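You operate a simulated robot arm through the tools that you are given. There is no shell and no other tool. Be economical: measure what you need, move in short steps, check, and stop when the job is done.

The job below is to be done with a simulated two-armed robot. You get a single attempt, and the scene is never put back.

JOB
Hold the square shallow pan on the right belt steady with one hand and put the cream padlock in it with the other.

The check looks at the end state, three seconds after you hand in, the way a careful person would. Anything else that was tipped, shoved, dropped, spilled or broken makes it a failure.

ROBOT AND FRAMES
Two 7-joint arms with three-finger grippers on one trunk, on a base that drives. Base frame: it is fixed to the floor where the robot stands at the start and does not move with it; the origin is under the middle of the robot, x ahead of it, y to its left, z up; the surface under the hand at the start is at about z = 90. Readings come in cm, degrees, newtons and seconds.
The left shoulder is at the start at [7, 14.6, 116.2], the right one opposite. With the tool pointing down near the work surface each hand reaches from about 30 to 68 cm from the robot's upright axis, wherever it stands, measured 20 degrees to its own side. Places, roughly: square shallow pan [-100, -75, 100]. Payload 2.2 kg a hand.
The TCP of each hand is the grasp point between the finger pads, 2.8 cm short of the fingertips. In the tool frame z runs along the fingers and y along their closing line. Largest opening 10.2 cm; the body of the gripper starts 7.1 cm behind the TCP.
Orientation is told as [roll, pitch, yaw] about the base's x, y, z axes, in that order, counted from this pose: with the fingers straight down and closing along the base's y, the tool's x points along the base's -x, its y along +y and its z along -z.

CONTROLS
- The arms move only by the tool arm_command. It takes "left_rows", "right_rows" or both (then of equal length, played together; a hand with none holds still); each is a list of rows, each a list of 7 numbers: the shift along the tool's x, y, z in cm, then the turn, a rotation vector about the tool's x, y, z in degrees, then the finger opening in cm, from 0 to 10.2. In form: [[x, y, z, rx, ry, rz, fingers], ...]. A call has 1 to 20 rows; each row is the pose to reach, as a shift and turn from the pose commanded when the call began, along the tool's axes at that moment. A row lasts 0.2 s, in which the tool goes at most 5 cm and 8.6 degrees; a call with a longer step from one row to the next is refused whole, and so is a gripper value outside its range. A pose out of reach is approached as far as the arm can. The call stops where the force on the tool passes 40 N (or 10 N more than at its start, if that is more) or the arm is blocked; 0.2 s more then pass. The fingers move at their own pace and stop on an object; they squeeze with about 42 N. The grip force told is the motor's: it shows also when the fingers shut on nothing. Time passes only in rows, and 0.2 s behind the last, so rows that repeat a pose let the fingers close. It gives the time, the measured TCP pose, the force on the tool (base axes), the opening and the grip force at its end, in the units of the frame above (readings bear some noise), with the torque about the TCP (base axes, N m) and any sound that the robot's microphone picked up.
- Cameras (640 x 400 px; columns grow to the right, rows downward): "scene" is now at [13.99, -1.35, 139.17]; the picture's right is [-0.14, -0.99, 0.00], its down [-0.54, 0.08, -0.84] and it looks along [0.83, -0.12, -0.55] (base axes); focal length 255 px, centre (320, 200). "left" rides on the left gripper at [7.2, 3.8, -8.6] in its tool frame; the picture's right is [-0.46, 0.89, 0.00], its down [-0.60, -0.32, -0.73] and it looks along [-0.65, -0.34, 0.68] (tool axes); focal length 256 px, centre (320, 200). "right" rides on the right gripper at [6.9, 4.4, -8.6] in its tool frame; the picture's right is [-0.53, 0.85, 0.00], its down [-0.58, -0.36, -0.73] and it looks along [-0.62, -0.39, 0.68] (tool axes); focal length 256 px, centre (320, 200). There is no depth. A picture from a camera that has moved, and an enlarged one, comes with that camera's place and axes in the base frame and with its lens.
- snapshot(camera): a new picture of that camera. No time passes.
- move_column(by): slides the trunk up (or, below 0, down) by that many cm; the arms and the scene camera ride with it, the base frame stays. It gives what a move gives, with no picture.
- steer(legs): drives the robot by 1 to 6 legs, each [ahead, left, turn to the left] in cm, cm and degrees, along the robot's own axes; the way and the turn of a leg run together, so that a leg with both is an arc; at most 150 cm and 180 degrees a leg. The arms and the cameras ride along, it lands a little off, and it stops where it bumps. It gives what a move gives.
- turn_head(pan, tilt): turns the head with the scene camera to pan (to the left, within 86 degrees either way) and tilt (down, from -29 to 69), counted from straight ahead of the robot. It gives what a move gives.
- zoom(camera, box): a new picture of the part [left, top, right, bottom] of that camera's present view, enlarged. No time passes.
- hand_in(): hands the job in; it is judged then, once.

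Go step by step. Nothing tells you exact positions but the pictures and the camera data: compare them with the known pose of the tool, close in by small moves and look again before you grip or let go. The budget is 120 turns and 92 pictures, counting those below and the enlarged ones. Unless the task says otherwise, let go and move clear before handing in.

The tools are called after ">>>" by a JSON object that holds its "op" and its "data". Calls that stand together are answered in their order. arm_command: Moves the arms, as the interface text tells. Its arguments: {"type":"object","properties":{"left_rows":{"type":"array"},"right_rows":{"type":"array"}},"required":[]} The other tools are called the same way: move_column (by) slides the trunk up or down; steer (legs) drives the base; turn_head (pan, tilt) turns the head that bears the scene camera; snapshot (camera) takes a picture; zoom (camera, box) takes an enlarged picture of a part of a camera's view; hand_in () hands the job in.

At the start:

```text
clock: 0.0
left_eef_pos: [48.44, 18.91, 119.27]
left_ee_rot: [0.1, 0.0, 0.1]
left_ft_force: [0.0, -0.6, 0.5]
left_wrist_torque: [0.02, 0.0, 0.01]
left_width: 10.19
left_grip_force: 0.1
right_eef_pos: [51.67, -24.53, 119.37]
right_ee_rot: [0.1, 0.1, 0.0]
right_ft_force: [-0.6, 0.8, 0.5]
right_wrist_torque: [-0.01, -0.02, 0.0]
right_width: 10.18
right_grip_force: 0.0
trunk travel left (down, up): [-70.0, 24.0]
robot x, y, heading: [-0.08, 0.01, 0.2]
head pan, tilt: [-8.3, 33.3]
```

scene: 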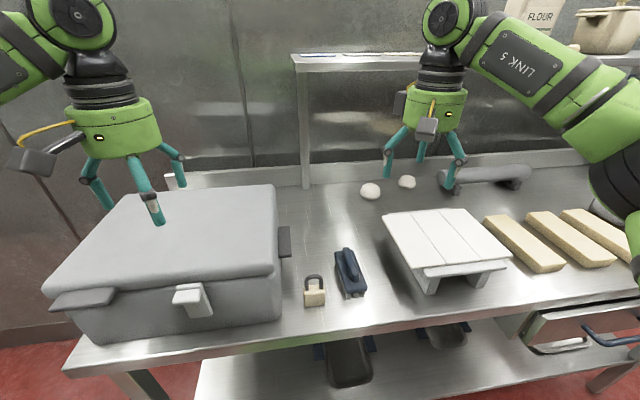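
right: 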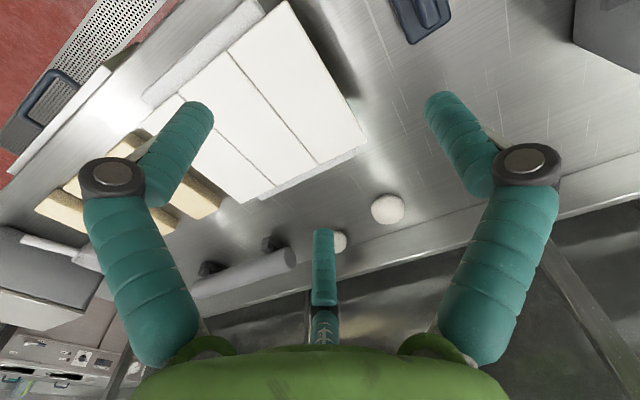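
left: 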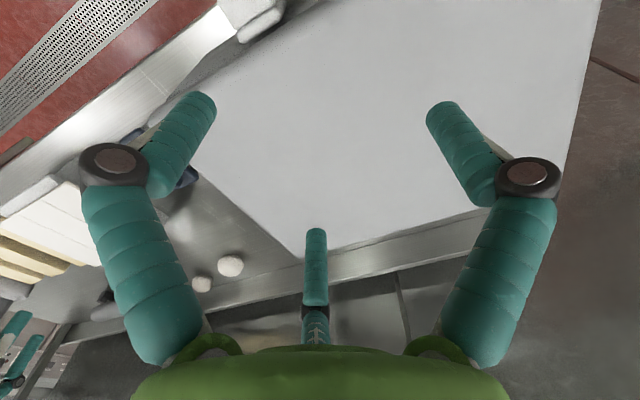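

The cream padlock stands on the bench at about [50, -5, 91]; the pan is somewhere behind me to the right. I'll look closely at the padlock, then at the surroundings before grasping.

>>> {"op": "zoom", "data": {"camera": "scene", "box": [260, 240, 380, 315]}}

>>> {"op": "turn_head", "data": {"pan": -86, "tilt": 25}}

>>> {"op": "snapshot", "data": {"camera": "scene"}}

```text
5.33 times, centred on (320, 278) of scene
camera zoom: at [13.99, -1.35, 139.17], right [-0.14, -0.99, 0.0], down [-0.54, 0.08, -0.84], along [0.83, -0.12, -0.55], focal length 1362 px, centre (320, -213)
```

zoom: 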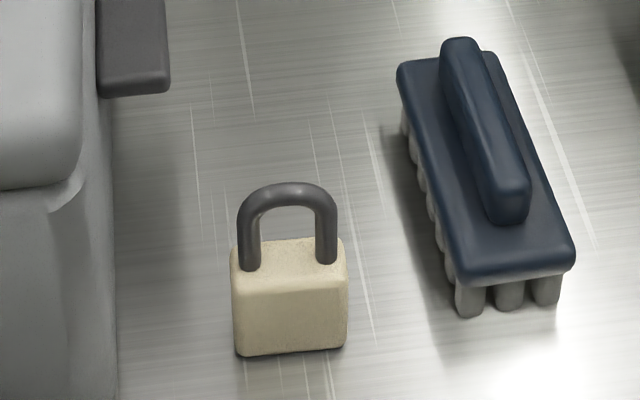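

```text
clock: 1.5
left_eef_pos: [48.38, 18.75, 119.21]
left_ee_rot: [0.0, 0.0, 0.1]
left_ft_force: [0.0, 0.1, -1.0]
left_wrist_torque: [-0.03, 0.02, 0.03]
left_width: 10.23
left_grip_force: 0.1
right_eef_pos: [51.74, -24.52, 119.45]
right_ee_rot: [-0.1, 0.0, 0.0]
right_ft_force: [0.1, 0.0, 0.0]
right_wrist_torque: [-0.03, 0.02, 0.0]
right_width: 10.2
right_grip_force: 0.1
trunk travel left (down, up): [-70.0, 24.0]
robot x, y, heading: [-0.01, 0.25, -0.0]
head pan, tilt: [-85.9, 25.0]
```

```text
87 pictures are left
camera scene: at [5.85, -9.26, 140.49], right [-1.0, -0.07, 0.0], down [-0.03, 0.42, -0.91], along [0.06, -0.9, -0.42], focal length 255 px, centre (320, 200)
```

scene: 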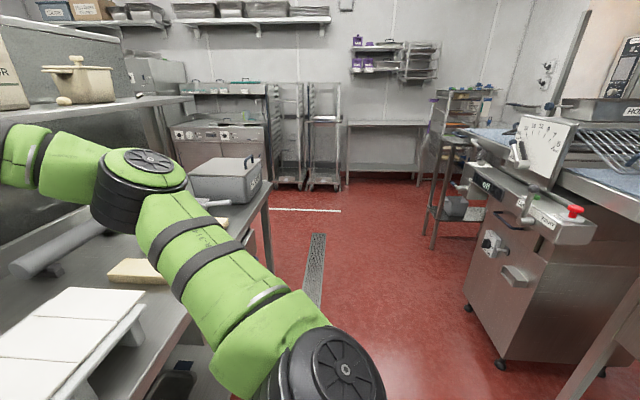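

The padlock stands upright, with its width along y. Before choosing hands I'll turn right to see the belts.

>>> {"op": "steer", "data": {"legs": [[-10, 0, 0], [0, 0, -80]]}}

>>> {"op": "snapshot", "data": {"camera": "scene"}}

```text
clock: 6.0
left_eef_pos: [17.82, -43.94, 119.3]
left_ee_rot: [-0.1, -0.1, -79.0]
left_ft_force: [-0.7, 0.3, -0.1]
left_wrist_torque: [0.01, -0.04, 0.01]
left_width: 10.23
left_grip_force: 0.0
right_eef_pos: [-23.98, -55.39, 119.3]
right_ee_rot: [0.1, 0.1, -78.9]
right_ft_force: [0.8, 0.9, -0.5]
right_wrist_torque: [-0.01, 0.0, 0.02]
right_width: 10.19
right_grip_force: 0.0
trunk travel left (down, up): [-70.0, 24.0]
robot x, y, heading: [-10.18, -0.15, -78.9]
head pan, tilt: [-85.9, 25.0]
```

```text
86 pictures are left
camera scene: at [-17.64, -7.36, 140.49], right [-0.26, 0.97, 0.0], down [0.41, 0.11, -0.91], along [-0.88, -0.23, -0.42], focal length 255 px, centre (320, 200)
```

scene: 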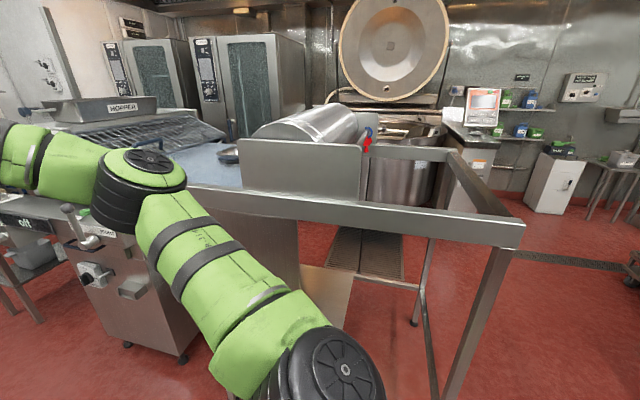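

>>> {"op": "zoom", "data": {"camera": "scene", "box": [60, 90, 300, 240]}}

>>> {"op": "turn_head", "data": {"pan": -55, "tilt": 25}}

>>> {"op": "snapshot", "data": {"camera": "scene"}}

```text
2.67 times, centred on (180, 165) of scene
camera zoom: at [-17.64, -7.36, 140.49], right [-0.26, 0.97, 0.0], down [0.41, 0.11, -0.91], along [-0.88, -0.23, -0.42], focal length 681 px, centre (693, 293)
```

zoom: 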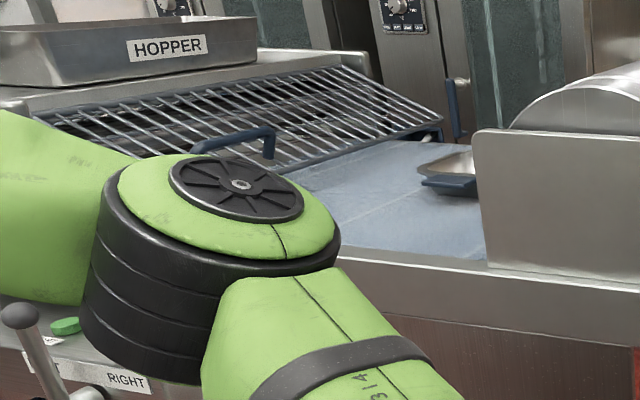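

```text
clock: 7.0
left_eef_pos: [17.84, -43.94, 119.23]
left_ee_rot: [-0.1, 0.0, -78.9]
left_ft_force: [0.5, -1.4, -0.6]
left_wrist_torque: [-0.02, 0.0, 0.0]
left_width: 10.18
left_grip_force: 0.0
right_eef_pos: [-23.96, -55.42, 119.41]
right_ee_rot: [0.1, -0.1, -79.0]
right_ft_force: [1.1, -1.2, 1.0]
right_wrist_torque: [-0.03, -0.01, 0.0]
right_width: 10.21
right_grip_force: 0.1
trunk travel left (down, up): [-70.0, 24.0]
robot x, y, heading: [-9.93, 0.02, -79.2]
head pan, tilt: [-55.0, 25.0]
```

```text
84 pictures are left
camera scene: at [-15.17, -11.59, 140.49], right [-0.72, 0.7, 0.0], down [0.29, 0.3, -0.91], along [-0.63, -0.65, -0.42], focal length 255 px, centre (320, 200)
```

scene: 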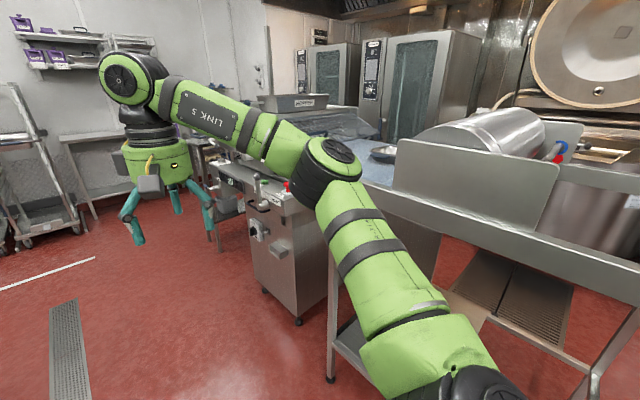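

The right belt has a blue mat, and a pan is visible by the roller guard. I'll raise the trunk, drive to face the belt from a safe distance and look.

>>> {"op": "move_column", "data": {"by": 15}}

>>> {"op": "steer", "data": {"legs": [[0, 0, -11], [50, 0, 0], [0, 0, -90]]}}

>>> {"op": "turn_head", "data": {"pan": 0, "tilt": 35}}

>>> {"op": "snapshot", "data": {"camera": "scene"}}

```text
clock: 8.7
left_eef_pos: [17.75, -43.93, 134.39]
left_ee_rot: [0.0, 0.0, -79.0]
left_ft_force: [0.3, -0.1, 0.6]
left_wrist_torque: [0.01, 0.05, 0.04]
left_width: 10.19
left_grip_force: 0.1
right_eef_pos: [-23.95, -55.42, 134.33]
right_ee_rot: [0.0, 0.0, -79.1]
right_ft_force: [0.2, -0.6, -0.5]
right_wrist_torque: [-0.03, 0.02, -0.02]
right_width: 10.19
right_grip_force: 0.1
trunk travel left (down, up): [-85.0, 9.0]
robot x, y, heading: [-10.16, 0.28, -79.1]
head pan, tilt: [-55.0, 25.0]
```

```text
clock: 16.2
left_eef_pos: [-57.81, -69.08, 134.32]
left_ee_rot: [0.0, 0.0, -179.2]
left_ft_force: [0.8, 0.2, 0.2]
left_wrist_torque: [0.04, -0.03, 0.02]
left_width: 10.22
left_grip_force: 0.1
right_eef_pos: [-61.84, -25.82, 134.29]
right_ee_rot: [0.0, 0.0, -179.2]
right_ft_force: [0.0, -0.6, -0.2]
right_wrist_torque: [-0.01, 0.01, 0.04]
right_width: 10.19
right_grip_force: 0.1
trunk travel left (down, up): [-85.0, 9.0]
robot x, y, heading: [-9.71, -49.35, -179.0]
head pan, tilt: [-55.0, 25.0]
```

```text
clock: 17.4
left_eef_pos: [-58.01, -69.12, 134.32]
left_ee_rot: [0.0, 0.0, -179.0]
left_ft_force: [0.3, -0.4, -0.1]
left_wrist_torque: [0.05, 0.01, 0.02]
left_width: 10.2
left_grip_force: 0.3
right_eef_pos: [-61.78, -25.83, 134.38]
right_ee_rot: [0.0, 0.0, -179.2]
right_ft_force: [0.3, 0.1, -1.2]
right_wrist_torque: [0.01, 0.0, 0.0]
right_width: 10.22
right_grip_force: 0.1
trunk travel left (down, up): [-85.0, 9.0]
robot x, y, heading: [-9.79, -49.66, -179.2]
head pan, tilt: [0.0, 35.0]
```

```text
83 pictures are left
camera scene: at [-23.41, -49.81, 153.92], right [-0.01, 1.0, 0.0], down [0.57, 0.01, -0.82], along [-0.82, -0.01, -0.57], focal length 255 px, centre (320, 200)
```

scene: 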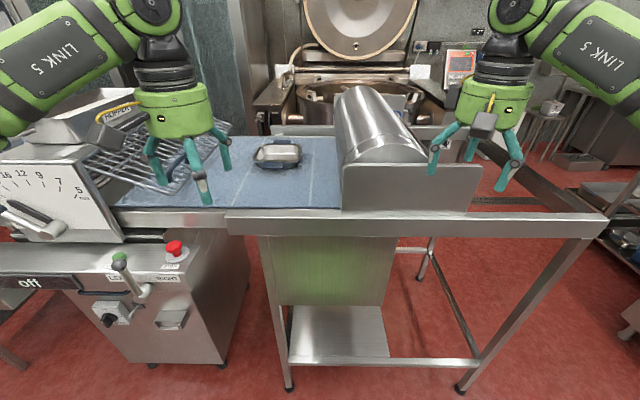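

>>> {"op": "zoom", "data": {"camera": "scene", "box": [220, 120, 340, 195]}}

```text
5.33 times, centred on (280, 158) of scene
camera zoom: at [-23.41, -49.81, 153.92], right [-0.01, 1.0, 0.0], down [0.57, 0.01, -0.82], along [-0.82, -0.01, -0.57], focal length 1362 px, centre (533, 427)
```

zoom: 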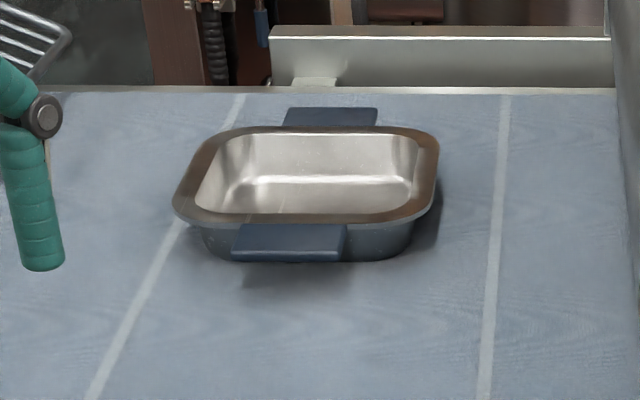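

The pan is at about [-99, -64, 116], with flat handles on its near and far sides. I'll use the right hand for the padlock and the left to hold the near handle, so now I go back to the bench.

>>> {"op": "steer", "data": {"legs": [[0, 0, 89], [-57, 0, 0], [0, 0, 90], [8, 0, 0]]}}

>>> {"op": "turn_head", "data": {"pan": -10, "tilt": 45}}

>>> {"op": "snapshot", "data": {"camera": "scene"}}

```text
clock: 29.0
left_eef_pos: [44.14, 27.37, 134.77]
left_ee_rot: [0.0, -0.5, 1.3]
left_ft_force: [-0.4, -0.4, -0.3]
left_wrist_torque: [0.01, -0.11, -0.04]
left_width: 10.18
left_grip_force: 0.2
right_eef_pos: [48.46, -15.91, 134.83]
right_ee_rot: [0.0, -0.5, 1.3]
right_ft_force: [-2.1, -0.6, -0.3]
right_wrist_torque: [0.01, -0.12, -0.02]
right_width: 10.22
right_grip_force: 0.2
trunk travel left (down, up): [-85.0, 9.0]
robot x, y, heading: [-2.86, 7.49, 0.9]
head pan, tilt: [0.0, 35.0]
```

```text
clock: 29.7
left_eef_pos: [44.85, 27.41, 134.43]
left_ee_rot: [0.0, 0.0, 1.3]
left_ft_force: [-0.4, -0.6, 0.3]
left_wrist_torque: [0.0, 0.01, 0.03]
left_width: 10.19
left_grip_force: 0.0
right_eef_pos: [49.23, -15.87, 134.47]
right_ee_rot: [-0.1, 0.0, 1.4]
right_ft_force: [1.0, -0.1, -0.5]
right_wrist_torque: [0.02, 0.01, -0.02]
right_width: 10.21
right_grip_force: 0.1
trunk travel left (down, up): [-85.0, 9.0]
robot x, y, heading: [-3.23, 7.26, 1.2]
head pan, tilt: [-10.0, 45.0]
```

```text
81 pictures are left
camera scene: at [10.15, 6.26, 152.45], right [-0.15, -0.99, 0.0], down [-0.7, 0.11, -0.71], along [0.7, -0.11, -0.71], focal length 255 px, centre (320, 200)
```

scene: 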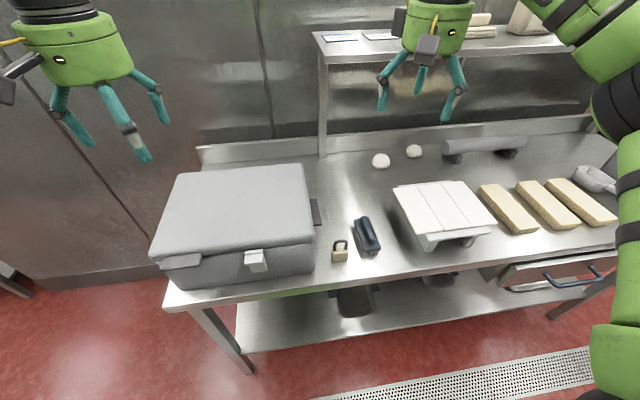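

The padlock is at about [47.5, -5, 92], its thin side along x. I'll bring the right hand over it at a height, yawed 90° so the fingers close along x, clear of the box and brush.

>>> {"op": "arm_command", "data": {"right_rows": [[0.2, 1, 1.8, 0, 0, -8, 10], [0.4, 2, 3.6, 0, 0, -16, 8], [0.6, 3, 5.4, 0, 0, -24, 7], [0.8, 4, 7.2, 0, 0, -32, 7], [1, 5, 9, 0, 0, -40, 7], [1.1, 6, 10.8, 0, 0, -48, 7], [1.2, 7, 12.6, 0, 0, -56, 7], [1.3, 8, 14.4, 0, 0, -64, 7], [1.5, 9, 16.2, 0, 0, -72, 7], [1.6, 10, 18, 0, 0, -80, 7], [1.7, 10.9, 19, 0, 0, -88.5, 7], [1.7, 10.9, 19, 0, 0, -88.5, 7]]}}

>>> {"op": "snapshot", "data": {"camera": "right"}}

>>> {"op": "snapshot", "data": {"camera": "scene"}}

```text
clock: 32.3
left_eef_pos: [44.91, 27.56, 134.47]
left_ee_rot: [-0.1, 0.0, 1.3]
left_ft_force: [0.0, -0.1, 0.1]
left_wrist_torque: [-0.02, -0.02, -0.03]
left_width: 10.19
left_grip_force: 0.1
right_eef_pos: [38.0, -0.23, 112.22]
right_ee_rot: [-6.8, 0.7, 79.6]
right_ft_force: [-0.2, -0.5, 0.0]
right_wrist_torque: [0.02, 0.04, 0.03]
right_width: 7.0
right_grip_force: 0.1
right hand out of reach, approached as far as the arm can: row 6, 7, 8, 9, 10, 11, 12
trunk travel left (down, up): [-85.0, 9.0]
robot x, y, heading: [-3.13, 7.43, 1.1]
head pan, tilt: [-10.0, 45.0]
```

```text
80 pictures are left
camera right: at [31.61, -6.09, 120.22], right [-0.73, 0.67, -0.11], down [0.38, 0.53, 0.76], along [0.57, 0.52, -0.64], focal length 256 px, centre (320, 200)
```

right: 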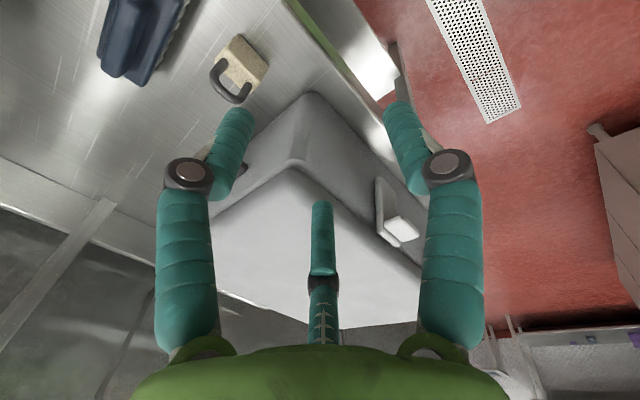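

```text
79 pictures are left
camera scene: at [10.22, 6.37, 152.44], right [-0.15, -0.99, 0.0], down [-0.7, 0.11, -0.71], along [0.7, -0.11, -0.71], focal length 255 px, centre (320, 200)
```

scene: 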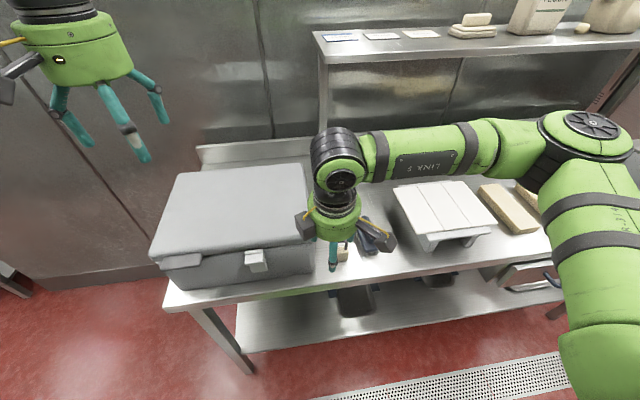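

The 90° yaw is at the wrist's limit, so I'll turn back to yaw 0 and go straight above the padlock, with the fingers closing along y.

>>> {"op": "arm_command", "data": {"right_rows": [[0, 0, -4, 0, 0, 8, 7], [0, 0, -4, 0, 0, 16, 7], [0, 0, -4, 0, 0, 24, 7], [0, 0, -4, 0, 0, 32, 7], [0, 0, -4, 0, 0, 40, 7], [0, 0, -4, 0, 0, 48, 7], [0, 0, -4, 0, 0, 56, 7], [0, 0, -4, 0, 0, 64, 7], [0, 0, -4, 0, 0, 72, 7], [0, 0, -4, 0, 0, 80, 7], [0, 0, -4, 0, 0, 88, 7], [0, 0, -4, 0, 0, 90, 7], [0, 0, -4, 0, 0, 90, 7]]}}

>>> {"op": "snapshot", "data": {"camera": "right"}}

```text
clock: 35.1
left_eef_pos: [45.06, 27.42, 134.32]
left_ee_rot: [-0.1, -0.1, 1.3]
left_ft_force: [0.6, -0.4, 0.4]
left_wrist_torque: [0.0, -0.01, -0.01]
left_width: 10.21
left_grip_force: 0.0
right_eef_pos: [37.94, -0.29, 116.32]
right_ee_rot: [-0.7, -6.7, -10.4]
right_ft_force: [0.2, 0.4, 0.0]
right_wrist_torque: [-0.01, 0.0, 0.02]
right_width: 7.01
right_grip_force: 0.1
trunk travel left (down, up): [-85.0, 9.0]
robot x, y, heading: [-3.1, 7.44, 1.4]
head pan, tilt: [-10.0, 45.0]
```

```text
78 pictures are left
camera right: at [30.96, 5.54, 123.8], right [0.68, 0.74, 0.05], down [0.41, -0.44, 0.8], along [0.61, -0.52, -0.6], focal length 256 px, centre (320, 200)
```

right: 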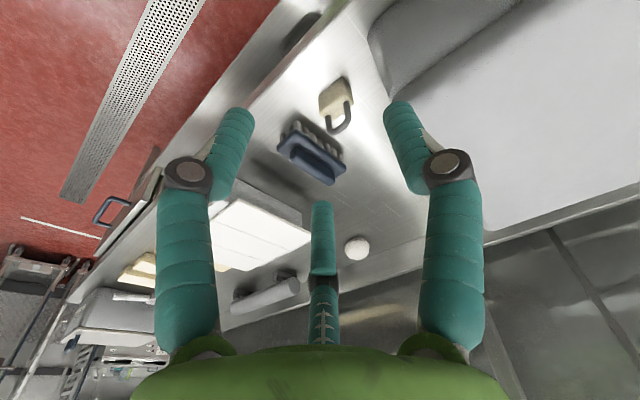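

Padlock is at about [48.2, -5, 92]. I'll straighten the hand and move above it.

>>> {"op": "arm_command", "data": {"right_rows": [[-3, -0.8, 0, 0, 2, -3, 7], [-6, -1.6, 0, -0.2, 4, -6, 7], [-9, -2.2, 0, -0.4, 6, -9, 7], [-10.7, -2.8, 0, -0.7, 6.7, -10.4, 7], [-10.7, -2.8, 0, -0.7, 6.7, -10.4, 7]]}}

>>> {"op": "snapshot", "data": {"camera": "right"}}

>>> {"op": "snapshot", "data": {"camera": "scene"}}

```text
clock: 36.3
left_eef_pos: [45.06, 27.33, 134.5]
left_ee_rot: [0.0, -0.1, 1.3]
left_ft_force: [-0.4, -0.3, 0.2]
left_wrist_torque: [0.0, -0.05, 0.04]
left_width: 10.2
left_grip_force: 0.0
right_eef_pos: [47.73, -5.0, 117.58]
right_ee_rot: [-0.5, 0.1, 0.1]
right_ft_force: [0.3, 0.0, -0.7]
right_wrist_torque: [0.01, -0.04, 0.01]
right_width: 7.02
right_grip_force: 0.1
trunk travel left (down, up): [-85.0, 9.0]
robot x, y, heading: [-3.12, 7.22, 1.4]
head pan, tilt: [-10.0, 45.0]
```

```text
77 pictures are left
camera right: at [40.94, -0.59, 125.94], right [0.53, 0.85, -0.01], down [0.58, -0.36, 0.73], along [0.62, -0.4, -0.68], focal length 256 px, centre (320, 200)
```

right: 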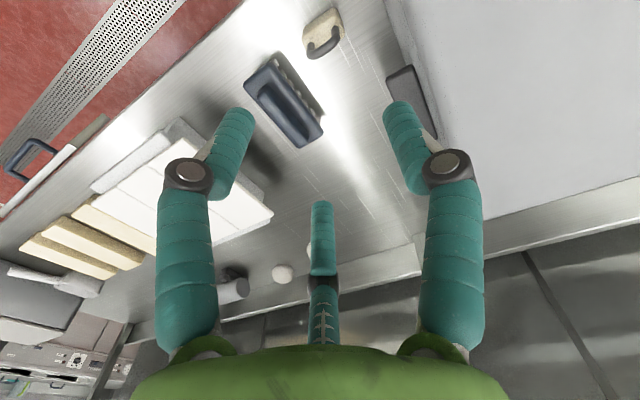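

```text
76 pictures are left
camera scene: at [10.22, 6.24, 152.44], right [-0.15, -0.99, 0.0], down [-0.7, 0.11, -0.71], along [0.7, -0.11, -0.71], focal length 255 px, centre (320, 200)
```

scene: 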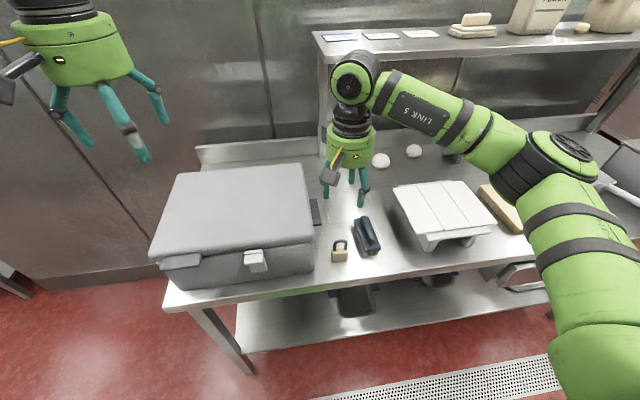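

>>> {"op": "zoom", "data": {"camera": "scene", "box": [280, 120, 440, 270]}}

>>> {"op": "zoom", "data": {"camera": "right", "box": [240, 0, 440, 125]}}

```text
2.67 times, centred on (360, 195) of scene
camera zoom: at [10.22, 6.24, 152.44], right [-0.15, -0.99, 0.0], down [-0.7, 0.11, -0.71], along [0.7, -0.11, -0.71], focal length 681 px, centre (213, 213)
```

zoom: 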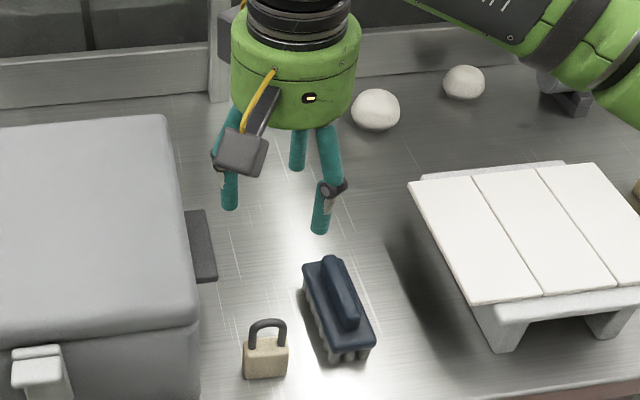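

```text
3.20 times, centred on (340, 62) of right
camera zoom: at [40.94, -0.59, 125.94], right [0.53, 0.85, -0.01], down [0.58, -0.36, 0.73], along [0.62, -0.4, -0.68], focal length 819 px, centre (256, 640)
```

zoom: 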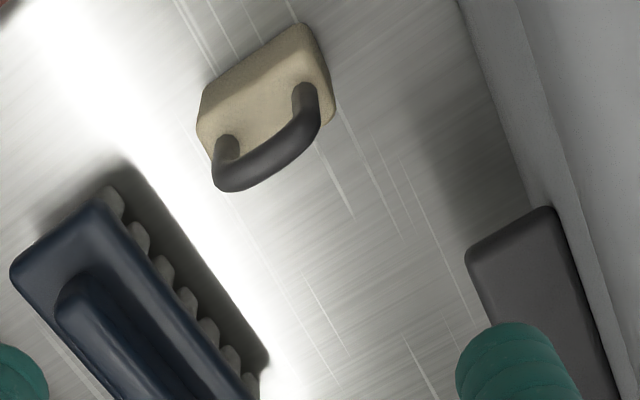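

Padlock centre is about [47.8, -4.9]. The wrist camera would pass close to the grey box, so I'll yaw the hand by 15° and come partway down to check.

>>> {"op": "arm_command", "data": {"right_rows": [[0, -0.1, 2, 0, 0, -5, 7], [0, -0.2, 5, 0, 0, -10, 7], [0, -0.3, 8, 0, 0, -15, 7], [0, -0.3, 11, 0, 0, -15, 7], [0, -0.3, 13, 0, 0, -15, 7], [0, -0.3, 13, 0, 0, -15, 7]]}}

>>> {"op": "snapshot", "data": {"camera": "right"}}

>>> {"op": "zoom", "data": {"camera": "scene", "box": [270, 150, 430, 280]}}

```text
clock: 37.7
left_eef_pos: [45.01, 27.5, 134.44]
left_ee_rot: [0.0, -0.1, 1.3]
left_ft_force: [-0.8, 0.1, -0.6]
left_wrist_torque: [0.03, 0.03, 0.04]
left_width: 10.21
left_grip_force: 0.1
right_eef_pos: [47.64, -5.36, 104.54]
right_ee_rot: [-0.4, 0.2, 14.9]
right_ft_force: [0.1, 0.3, -0.8]
right_wrist_torque: [0.01, 0.02, 0.02]
right_width: 7.0
right_grip_force: 0.0
trunk travel left (down, up): [-85.0, 9.0]
robot x, y, heading: [-2.78, 7.46, 1.2]
head pan, tilt: [-10.0, 45.0]
```

```text
73 pictures are left
camera right: at [39.98, -2.93, 112.96], right [0.3, 0.95, -0.01], down [0.65, -0.2, 0.73], along [0.7, -0.22, -0.68], focal length 256 px, centre (320, 200)
```

right: 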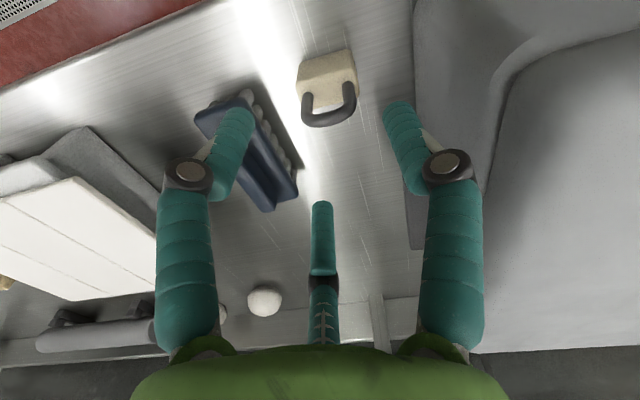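

```text
3.08 times, centred on (350, 215) of scene
camera zoom: at [10.23, 6.28, 152.44], right [-0.15, -0.99, 0.0], down [-0.7, 0.11, -0.71], along [0.7, -0.11, -0.71], focal length 786 px, centre (228, 154)
```

zoom: 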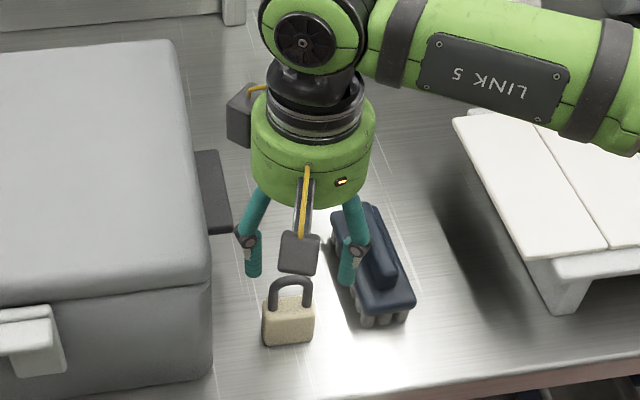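

The fingers straddle the padlock with clearance from the box. I'll descend further and check again.

>>> {"op": "arm_command", "data": {"right_rows": [[0, 0, 2, 0, 0, 0, 7], [0, 0, 4, 0, 0, 0, 7], [0, 0, 6, 0, 0, 0, 7], [0, 0, 6, 0, 0, 0, 7]]}}

>>> {"op": "snapshot", "data": {"camera": "right"}}

>>> {"op": "zoom", "data": {"camera": "scene", "box": [270, 160, 430, 280]}}

```text
clock: 38.7
left_eef_pos: [45.09, 27.35, 134.39]
left_ee_rot: [0.0, -0.2, 1.3]
left_ft_force: [0.5, 0.1, 0.1]
left_wrist_torque: [0.0, 0.01, 0.03]
left_width: 10.19
left_grip_force: 0.1
right_eef_pos: [47.63, -5.43, 98.55]
right_ee_rot: [-0.5, 0.3, 14.9]
right_ft_force: [0.7, 0.3, -0.1]
right_wrist_torque: [0.01, 0.0, -0.03]
right_width: 7.0
right_grip_force: 0.1
trunk travel left (down, up): [-85.0, 9.0]
robot x, y, heading: [-3.04, 7.36, 1.4]
head pan, tilt: [-10.0, 45.0]
```

```text
71 pictures are left
camera right: at [39.96, -2.97, 106.94], right [0.3, 0.95, -0.01], down [0.65, -0.2, 0.73], along [0.7, -0.22, -0.68], focal length 256 px, centre (320, 200)
```

right: 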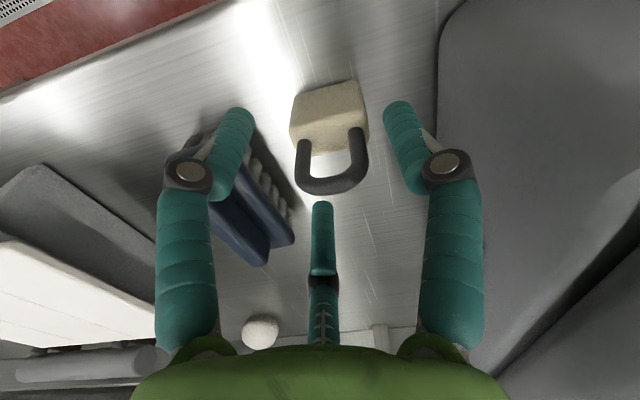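

```text
3.33 times, centred on (350, 220) of scene
camera zoom: at [10.24, 6.26, 152.43], right [-0.15, -0.99, 0.0], down [-0.7, 0.11, -0.71], along [0.7, -0.11, -0.71], focal length 851 px, centre (220, 133)
```

zoom: 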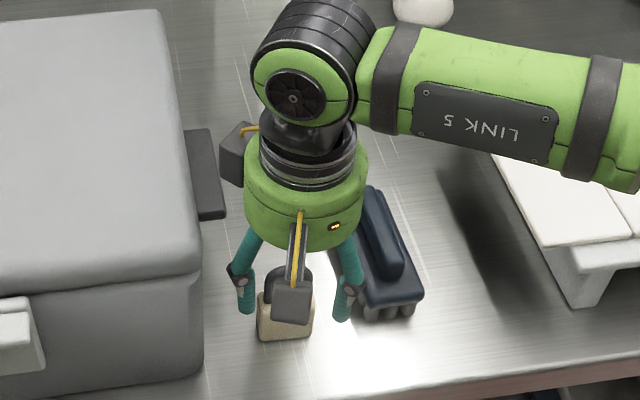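

Aligned; I'll shift slightly to centre on the padlock, lower to z≈94.6 and check before closing.

>>> {"op": "arm_command", "data": {"right_rows": [[0.3, 0.44, 0, 0, 0, 0, 7], [0.3, 0.44, 1.3, 0, 0, 0, 7], [0.3, 0.44, 2.6, 0, 0, 0, 7], [0.3, 0.44, 3.4, 0, 0, 0, 7], [0.3, 0.44, 3.9, 0, 0, 0, 7]]}}

>>> {"op": "snapshot", "data": {"camera": "right"}}

>>> {"op": "zoom", "data": {"camera": "scene", "box": [270, 160, 430, 280]}}

```text
clock: 39.9
left_eef_pos: [45.13, 27.38, 134.35]
left_ee_rot: [0.0, -0.1, 1.4]
left_ft_force: [0.7, 0.7, 0.4]
left_wrist_torque: [0.02, -0.01, 0.01]
left_width: 10.22
left_grip_force: 0.1
right_eef_pos: [47.36, -5.0, 94.78]
right_ee_rot: [-0.5, 0.3, 15.0]
right_ft_force: [-0.6, 0.6, 0.0]
right_wrist_torque: [0.02, 0.0, 0.01]
right_width: 7.0
right_grip_force: 0.0
trunk travel left (down, up): [-85.0, 9.0]
robot x, y, heading: [-3.0, 7.63, 0.8]
head pan, tilt: [-10.0, 45.0]
```

```text
69 pictures are left
camera right: at [39.55, -2.61, 103.15], right [0.3, 0.95, -0.01], down [0.65, -0.2, 0.73], along [0.7, -0.22, -0.68], focal length 256 px, centre (320, 200)
```

right: 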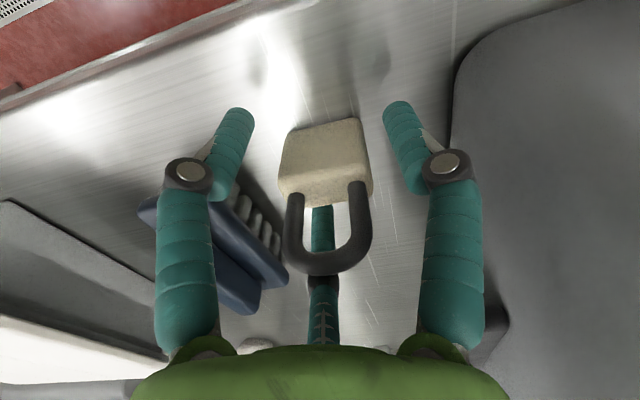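

```text
3.33 times, centred on (350, 220) of scene
camera zoom: at [10.26, 6.26, 152.43], right [-0.15, -0.99, 0.0], down [-0.7, 0.11, -0.71], along [0.7, -0.11, -0.71], focal length 851 px, centre (220, 133)
```

zoom: 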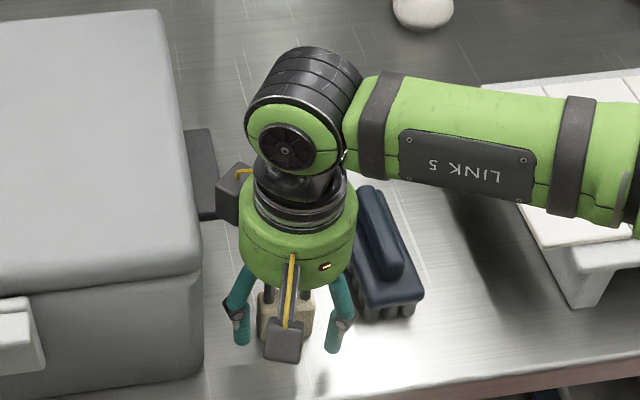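

The padlock body is centred between the fingers; closing and lifting a little.

>>> {"op": "arm_command", "data": {"right_rows": [[0, 0, 0, 0, 0, 0, 5.5], [0, 0, 0, 0, 0, 0, 4], [0, 0, 0, 0, 0, 0, 3.5], [0, 0, 0, 0, 0, 0, 3.5], [0, 0, 0, 0, 0, 0, 3.5]]}}

>>> {"op": "snapshot", "data": {"camera": "right"}}

```text
clock: 41.1
left_eef_pos: [45.05, 27.37, 134.5]
left_ee_rot: [-0.1, -0.1, 1.2]
left_ft_force: [-0.4, 0.4, 0.7]
left_wrist_torque: [0.01, -0.03, -0.03]
left_width: 10.18
left_grip_force: 0.1
right_eef_pos: [47.21, -5.13, 94.73]
right_ee_rot: [-0.4, 0.3, 15.0]
right_ft_force: [0.2, -0.6, -0.7]
right_wrist_torque: [0.03, 0.02, 0.02]
right_width: 3.49
right_grip_force: 0.5
trunk travel left (down, up): [-85.0, 9.0]
robot x, y, heading: [-2.98, 7.48, 1.2]
head pan, tilt: [-10.0, 45.0]
```

```text
67 pictures are left
camera right: at [39.54, -2.61, 103.16], right [0.3, 0.95, -0.01], down [0.65, -0.2, 0.73], along [0.7, -0.22, -0.68], focal length 256 px, centre (320, 200)
```

right: 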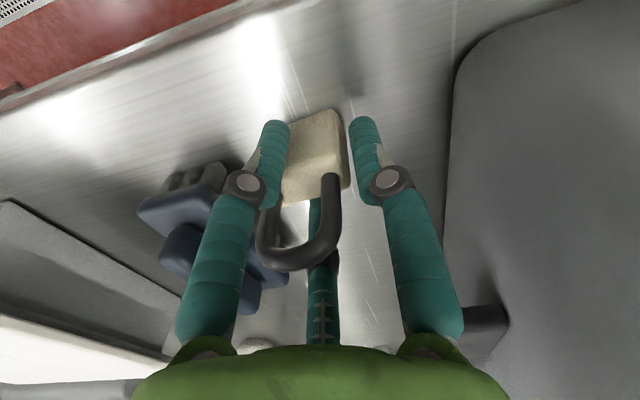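

>>> {"op": "arm_command", "data": {"right_rows": [[0, 0, 0, 0, 0, 0, 2.8], [0, 0, 0, 0, 0, 0, 2.2], [0, 0, 0, 0, 0, 0, 1.5], [0, 0, 0, 0, 0, 0, 1.5], [0, 0, 0, 0, 0, 0, 1.5]]}}

>>> {"op": "snapshot", "data": {"camera": "right"}}

```text
clock: 42.3
left_eef_pos: [45.14, 27.34, 134.35]
left_ee_rot: [0.0, -0.1, 1.3]
left_ft_force: [0.8, -0.7, 0.1]
left_wrist_torque: [-0.03, 0.0, 0.03]
left_width: 10.18
left_grip_force: 0.0
right_eef_pos: [47.38, -5.02, 94.73]
right_ee_rot: [-0.6, 0.3, 15.0]
right_ft_force: [-0.2, 0.2, 0.2]
right_wrist_torque: [0.0, -0.01, -0.04]
right_width: 2.85
right_grip_force: 41.7
trunk travel left (down, up): [-85.0, 9.0]
robot x, y, heading: [-2.73, 7.43, 1.4]
head pan, tilt: [-10.0, 45.0]
```

```text
66 pictures are left
camera right: at [39.55, -2.61, 103.16], right [0.3, 0.95, -0.01], down [0.65, -0.2, 0.73], along [0.7, -0.22, -0.68], focal length 256 px, centre (320, 200)
```

right: 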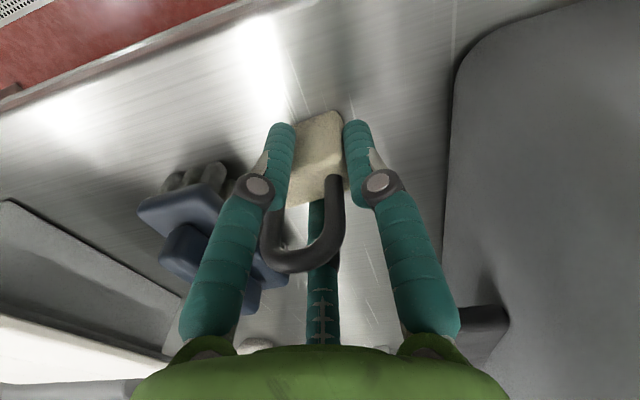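

The padlock is gripped (2.85 cm, 42 N). Lifting straight up.

>>> {"op": "arm_command", "data": {"right_rows": [[0, 0, -1, 0, 0, 0, 1.5], [0, 0, -3, 0, 0, 0, 1.5], [0, 0, -6, 0, 0, 0, 1.5], [0, 0, -10, 0, 0, 0, 1.5], [0, 0, -14, 0, 0, 0, 1.5], [0, 0, -18, 0, 0, 0, 1.5], [0, 0, -22, 0, 0, 0, 1.5], [0, 0, -26, 0, 0, 0, 1.5], [0, 0, -30, 0, 0, 0, 1.5], [0, 0, -34, 0, 0, 0, 1.5], [0, 0, -38, 0, 0, 0, 1.5]]}}

>>> {"op": "snapshot", "data": {"camera": "right"}}

>>> {"op": "snapshot", "data": {"camera": "scene"}}

```text
clock: 44.7
left_eef_pos: [44.93, 27.51, 134.47]
left_ee_rot: [-0.1, 0.0, 1.4]
left_ft_force: [-0.3, 0.3, 0.4]
left_wrist_torque: [-0.01, -0.04, 0.0]
left_width: 10.21
left_grip_force: 0.1
right_eef_pos: [47.23, -4.46, 132.85]
right_ee_rot: [-0.5, 0.3, 15.2]
right_ft_force: [0.0, 0.4, -1.5]
right_wrist_torque: [-0.02, -0.03, 0.03]
right_width: 2.84
right_grip_force: 41.8
trunk travel left (down, up): [-85.0, 9.0]
robot x, y, heading: [-2.75, 7.21, 0.9]
head pan, tilt: [-10.0, 45.0]
```

```text
65 pictures are left
camera right: at [39.46, -2.09, 141.2], right [0.3, 0.96, -0.01], down [0.65, -0.19, 0.73], along [0.7, -0.22, -0.68], focal length 256 px, centre (320, 200)
```

right: 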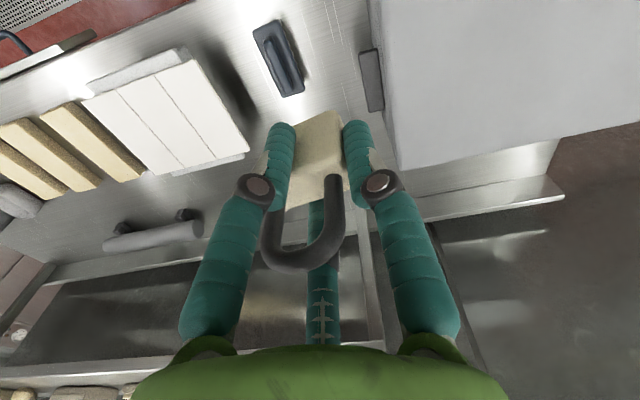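

```text
64 pictures are left
camera scene: at [10.09, 6.36, 152.44], right [-0.15, -0.99, 0.0], down [-0.7, 0.11, -0.71], along [0.7, -0.11, -0.71], focal length 255 px, centre (320, 200)
```

scene: 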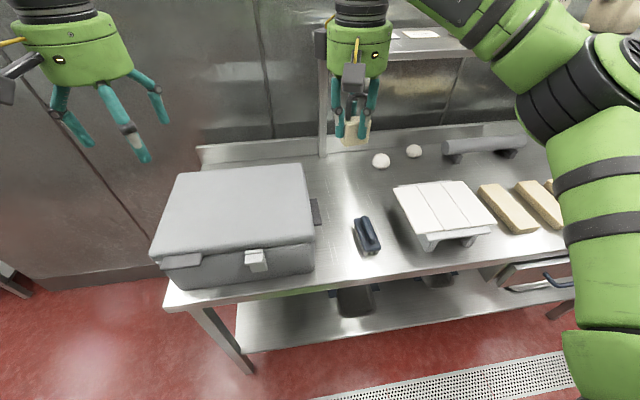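

The padlock is held and everything else is undisturbed. Driving back to the belt, stopping short of it.

>>> {"op": "steer", "data": {"legs": [[-8, 0, 0], [0, 0, -91], [71, 0, 0], [0, 0, -90]]}}

>>> {"op": "turn_head", "data": {"pan": 0, "tilt": 35}}

>>> {"op": "snapshot", "data": {"camera": "scene"}}

```text
clock: 57.0
left_eef_pos: [-58.8, -84.81, 134.47]
left_ee_rot: [-0.1, -0.1, -179.6]
left_ft_force: [0.5, 0.3, -0.5]
left_wrist_torque: [0.03, 0.02, 0.01]
left_width: 10.22
left_grip_force: 0.0
right_eef_pos: [-60.62, -52.95, 132.67]
right_ee_rot: [-0.5, 0.4, -165.9]
right_ft_force: [-0.3, -1.3, 0.2]
right_wrist_torque: [0.02, 0.01, -0.01]
right_width: 1.49
right_grip_force: 0.1
trunk travel left (down, up): [-85.0, 9.0]
robot x, y, heading: [-10.71, -65.4, -179.4]
head pan, tilt: [-10.0, 45.0]
```

```text
clock: 57.8
left_eef_pos: [-58.77, -84.72, 134.42]
left_ee_rot: [0.0, -0.2, -179.6]
left_ft_force: [0.0, -0.1, 0.5]
left_wrist_torque: [-0.01, -0.01, 0.02]
left_width: 10.19
left_grip_force: 0.1
right_eef_pos: [-60.45, -52.83, 132.63]
right_ee_rot: [-0.5, 0.3, -165.9]
right_ft_force: [-0.5, -0.2, 0.0]
right_wrist_torque: [0.01, -0.03, 0.01]
right_width: 1.51
right_grip_force: 0.1
trunk travel left (down, up): [-85.0, 9.0]
robot x, y, heading: [-10.29, -65.55, -179.5]
head pan, tilt: [0.0, 35.0]
```

```text
63 pictures are left
camera scene: at [-24.02, -65.84, 153.91], right [0.0, 1.0, 0.0], down [0.57, 0.0, -0.82], along [-0.82, 0.0, -0.57], focal length 255 px, centre (320, 200)
```

scene: 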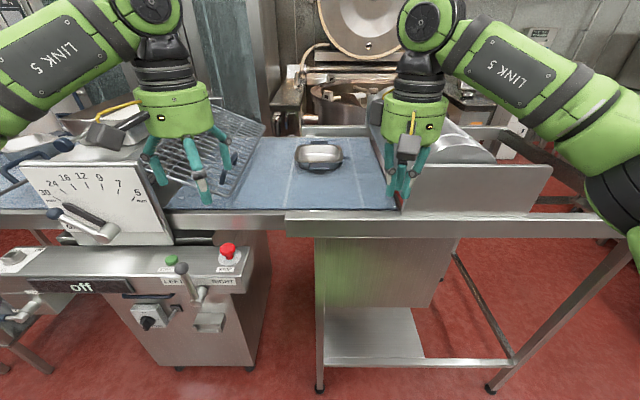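

The padlock slipped out during the drive, so I need to find it. Looking around along the path.

>>> {"op": "turn_head", "data": {"pan": 0, "tilt": 69}}

>>> {"op": "snapshot", "data": {"camera": "scene"}}

>>> {"op": "turn_head", "data": {"pan": 80, "tilt": 45}}

>>> {"op": "snapshot", "data": {"camera": "scene"}}

>>> {"op": "turn_head", "data": {"pan": -80, "tilt": 45}}

>>> {"op": "snapshot", "data": {"camera": "scene"}}

```text
clock: 58.8
left_eef_pos: [-58.82, -84.85, 134.37]
left_ee_rot: [0.1, 0.0, -179.6]
left_ft_force: [0.3, -0.1, 0.3]
left_wrist_torque: [0.01, 0.0, 0.06]
left_width: 10.2
left_grip_force: 0.1
right_eef_pos: [-60.53, -52.78, 132.65]
right_ee_rot: [-0.5, 0.2, -165.9]
right_ft_force: [-0.2, -0.4, -0.4]
right_wrist_torque: [-0.02, 0.01, 0.0]
right_width: 1.48
right_grip_force: 0.0
trunk travel left (down, up): [-85.0, 9.0]
robot x, y, heading: [-10.37, -65.57, -179.6]
head pan, tilt: [0.0, 68.8]
```

```text
62 pictures are left
camera scene: at [-20.82, -65.83, 149.55], right [-0.01, 1.0, 0.0], down [0.93, 0.0, -0.36], along [-0.36, 0.0, -0.93], focal length 255 px, centre (320, 200)
```

scene: 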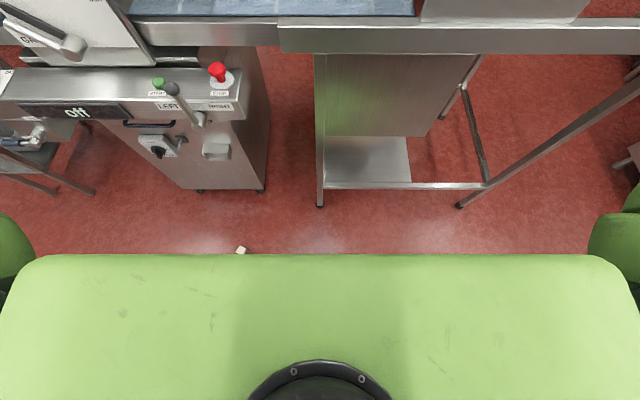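

```text
clock: 60.3
left_eef_pos: [-58.69, -84.95, 134.32]
left_ee_rot: [0.0, -0.1, -179.6]
left_ft_force: [-0.7, 0.7, -0.7]
left_wrist_torque: [0.0, -0.03, 0.01]
left_width: 10.19
left_grip_force: 0.0
right_eef_pos: [-60.55, -52.75, 132.73]
right_ee_rot: [-0.5, 0.3, -165.9]
right_ft_force: [-0.2, -0.3, -0.2]
right_wrist_torque: [0.03, -0.03, -0.03]
right_width: 1.5
right_grip_force: 0.1
trunk travel left (down, up): [-85.0, 9.0]
robot x, y, heading: [-10.21, -65.69, -179.5]
head pan, tilt: [80.0, 45.0]
```

```text
61 pictures are left
camera scene: at [-16.6, -73.81, 152.43], right [-0.99, 0.17, 0.0], down [0.12, 0.7, -0.71], along [-0.12, -0.7, -0.71], focal length 255 px, centre (320, 200)
```

scene: 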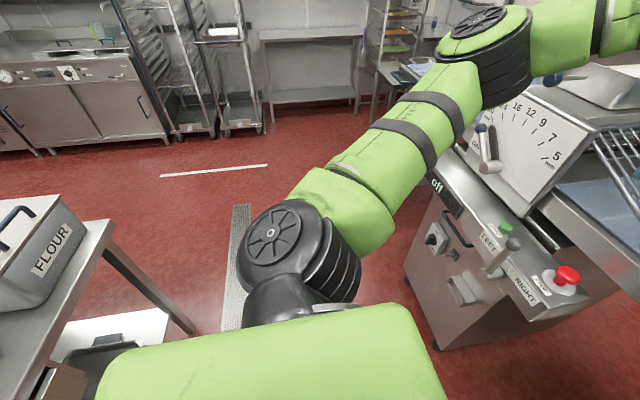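

```text
clock: 62.7
left_eef_pos: [-58.79, -84.88, 134.31]
left_ee_rot: [0.0, -0.1, -179.6]
left_ft_force: [-0.3, 0.1, -0.5]
left_wrist_torque: [0.0, 0.0, -0.01]
left_width: 10.19
left_grip_force: 0.1
right_eef_pos: [-60.48, -52.89, 132.59]
right_ee_rot: [-0.4, 0.3, -165.9]
right_ft_force: [0.6, -0.5, 0.0]
right_wrist_torque: [0.0, 0.02, -0.01]
right_width: 1.49
right_grip_force: 0.1
trunk travel left (down, up): [-85.0, 9.0]
robot x, y, heading: [-10.3, -65.48, -179.4]
head pan, tilt: [-80.0, 45.0]
```

```text
60 pictures are left
camera scene: at [-16.68, -57.79, 152.43], right [0.98, 0.18, 0.0], down [0.13, -0.7, -0.71], along [-0.13, 0.7, -0.71], focal length 255 px, centre (320, 200)
```

scene: 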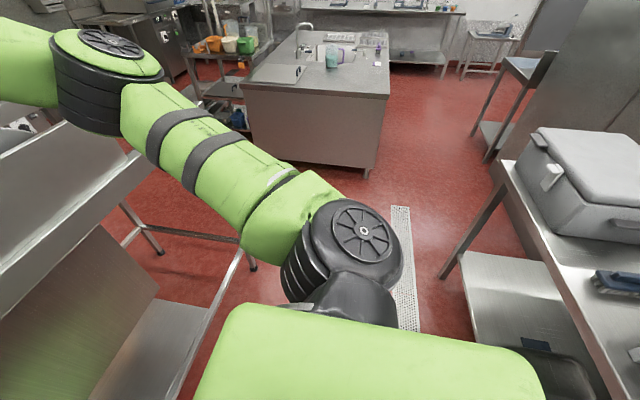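

The padlock lies on the floor at about [-47, -111]. I'll open the hand and turn so it is in front of the right hand.

>>> {"op": "steer", "data": {"legs": [[0, 0, 65]]}}

>>> {"op": "turn_head", "data": {"pan": -14, "tilt": 60}}

>>> {"op": "snapshot", "data": {"camera": "scene"}}

```text
clock: 66.0
left_eef_pos: [-13.95, -117.51, 134.38]
left_ee_rot: [0.0, -0.1, -115.0]
left_ft_force: [-0.2, 1.0, 0.4]
left_wrist_torque: [0.0, 0.0, 0.01]
left_width: 10.19
left_grip_force: 0.1
right_eef_pos: [-43.61, -105.47, 132.72]
right_ee_rot: [-0.5, 0.3, -101.1]
right_ft_force: [0.8, -0.1, 0.1]
right_wrist_torque: [0.0, -0.01, 0.0]
right_width: 1.47
right_grip_force: 0.1
trunk travel left (down, up): [-85.0, 9.0]
robot x, y, heading: [-10.53, -65.73, -115.0]
head pan, tilt: [-80.0, 45.0]
```

```text
clock: 67.3
left_eef_pos: [-13.83, -117.51, 134.3]
left_ee_rot: [0.0, -0.1, -114.9]
left_ft_force: [-0.7, -0.2, -0.3]
left_wrist_torque: [0.0, 0.0, -0.06]
left_width: 10.18
left_grip_force: 0.0
right_eef_pos: [-43.51, -105.5, 132.5]
right_ee_rot: [-0.5, 0.3, -101.3]
right_ft_force: [0.3, 0.8, -0.4]
right_wrist_torque: [0.0, -0.06, -0.03]
right_width: 1.48
right_grip_force: 0.0
trunk travel left (down, up): [-85.0, 9.0]
robot x, y, heading: [-10.3, -65.57, -115.1]
head pan, tilt: [-14.0, 60.0]
```

```text
59 pictures are left
camera scene: at [-16.54, -75.47, 150.49], right [-0.78, 0.63, 0.0], down [0.55, 0.67, -0.5], along [-0.32, -0.39, -0.87], focal length 255 px, centre (320, 200)
```

scene: 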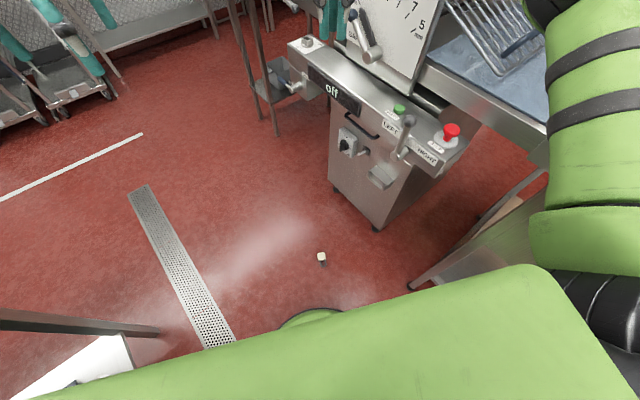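

The padlock is on the floor at [-47, -111.6]. Lowering the trunk here would bring the right elbow near the machine, so I'll reposition to about [4, -122] facing the machine, with the padlock in front of the right hand.

>>> {"op": "steer", "data": {"legs": [[44.8, 36.9, 0], [0, 0, -65]]}}

>>> {"op": "turn_head", "data": {"pan": -14, "tilt": 60}}

>>> {"op": "snapshot", "data": {"camera": "scene"}}

>>> {"op": "snapshot", "data": {"camera": "right"}}

```text
clock: 73.5
left_eef_pos: [-44.03, -139.98, 134.35]
left_ee_rot: [-0.1, -0.2, 179.8]
left_ft_force: [0.0, -1.0, -0.9]
left_wrist_torque: [-0.02, 0.02, 0.01]
left_width: 10.21
left_grip_force: 0.0
right_eef_pos: [-45.5, -107.94, 132.76]
right_ee_rot: [-0.6, 0.3, -166.6]
right_ft_force: [0.4, -0.2, -0.1]
right_wrist_torque: [0.02, 0.01, 0.01]
right_width: 1.48
right_grip_force: 0.0
trunk travel left (down, up): [-85.0, 9.0]
robot x, y, heading: [4.1, -121.25, 179.7]
head pan, tilt: [-14.0, 60.0]
```

```text
clock: 74.1
left_eef_pos: [-44.09, -140.1, 134.4]
left_ee_rot: [0.0, -0.1, 179.6]
left_ft_force: [0.0, 0.1, 0.4]
left_wrist_torque: [0.02, 0.01, 0.01]
left_width: 10.18
left_grip_force: 0.0
right_eef_pos: [-45.53, -107.98, 132.6]
right_ee_rot: [-0.5, 0.3, -166.7]
right_ft_force: [-0.5, 0.6, 0.6]
right_wrist_torque: [0.03, -0.02, -0.01]
right_width: 1.49
right_grip_force: 0.1
trunk travel left (down, up): [-85.0, 9.0]
robot x, y, heading: [4.76, -121.91, 179.6]
head pan, tilt: [-14.0, 60.0]
```

```text
58 pictures are left
camera scene: at [-6.8, -119.86, 150.49], right [0.25, 0.97, 0.0], down [0.84, -0.22, -0.5], along [-0.48, 0.12, -0.87], focal length 255 px, centre (320, 200)
```

scene: 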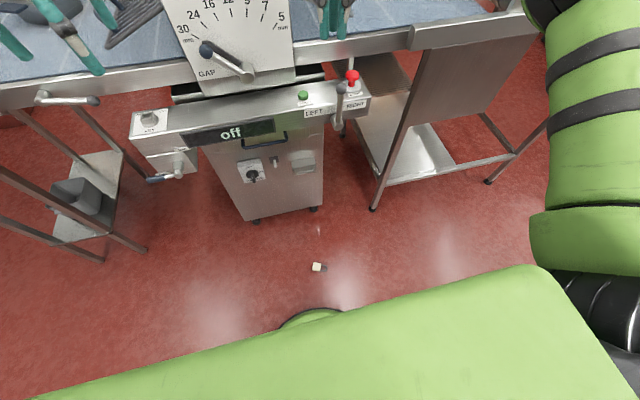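

```text
57 pictures are left
camera right: at [-37.75, -110.72, 141.11], right [-0.32, -0.95, -0.01], down [-0.65, 0.21, 0.73], along [-0.69, 0.24, -0.68], focal length 256 px, centre (320, 200)
```

right: 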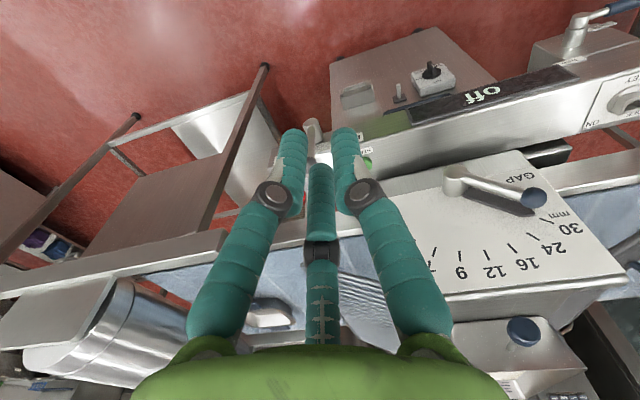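

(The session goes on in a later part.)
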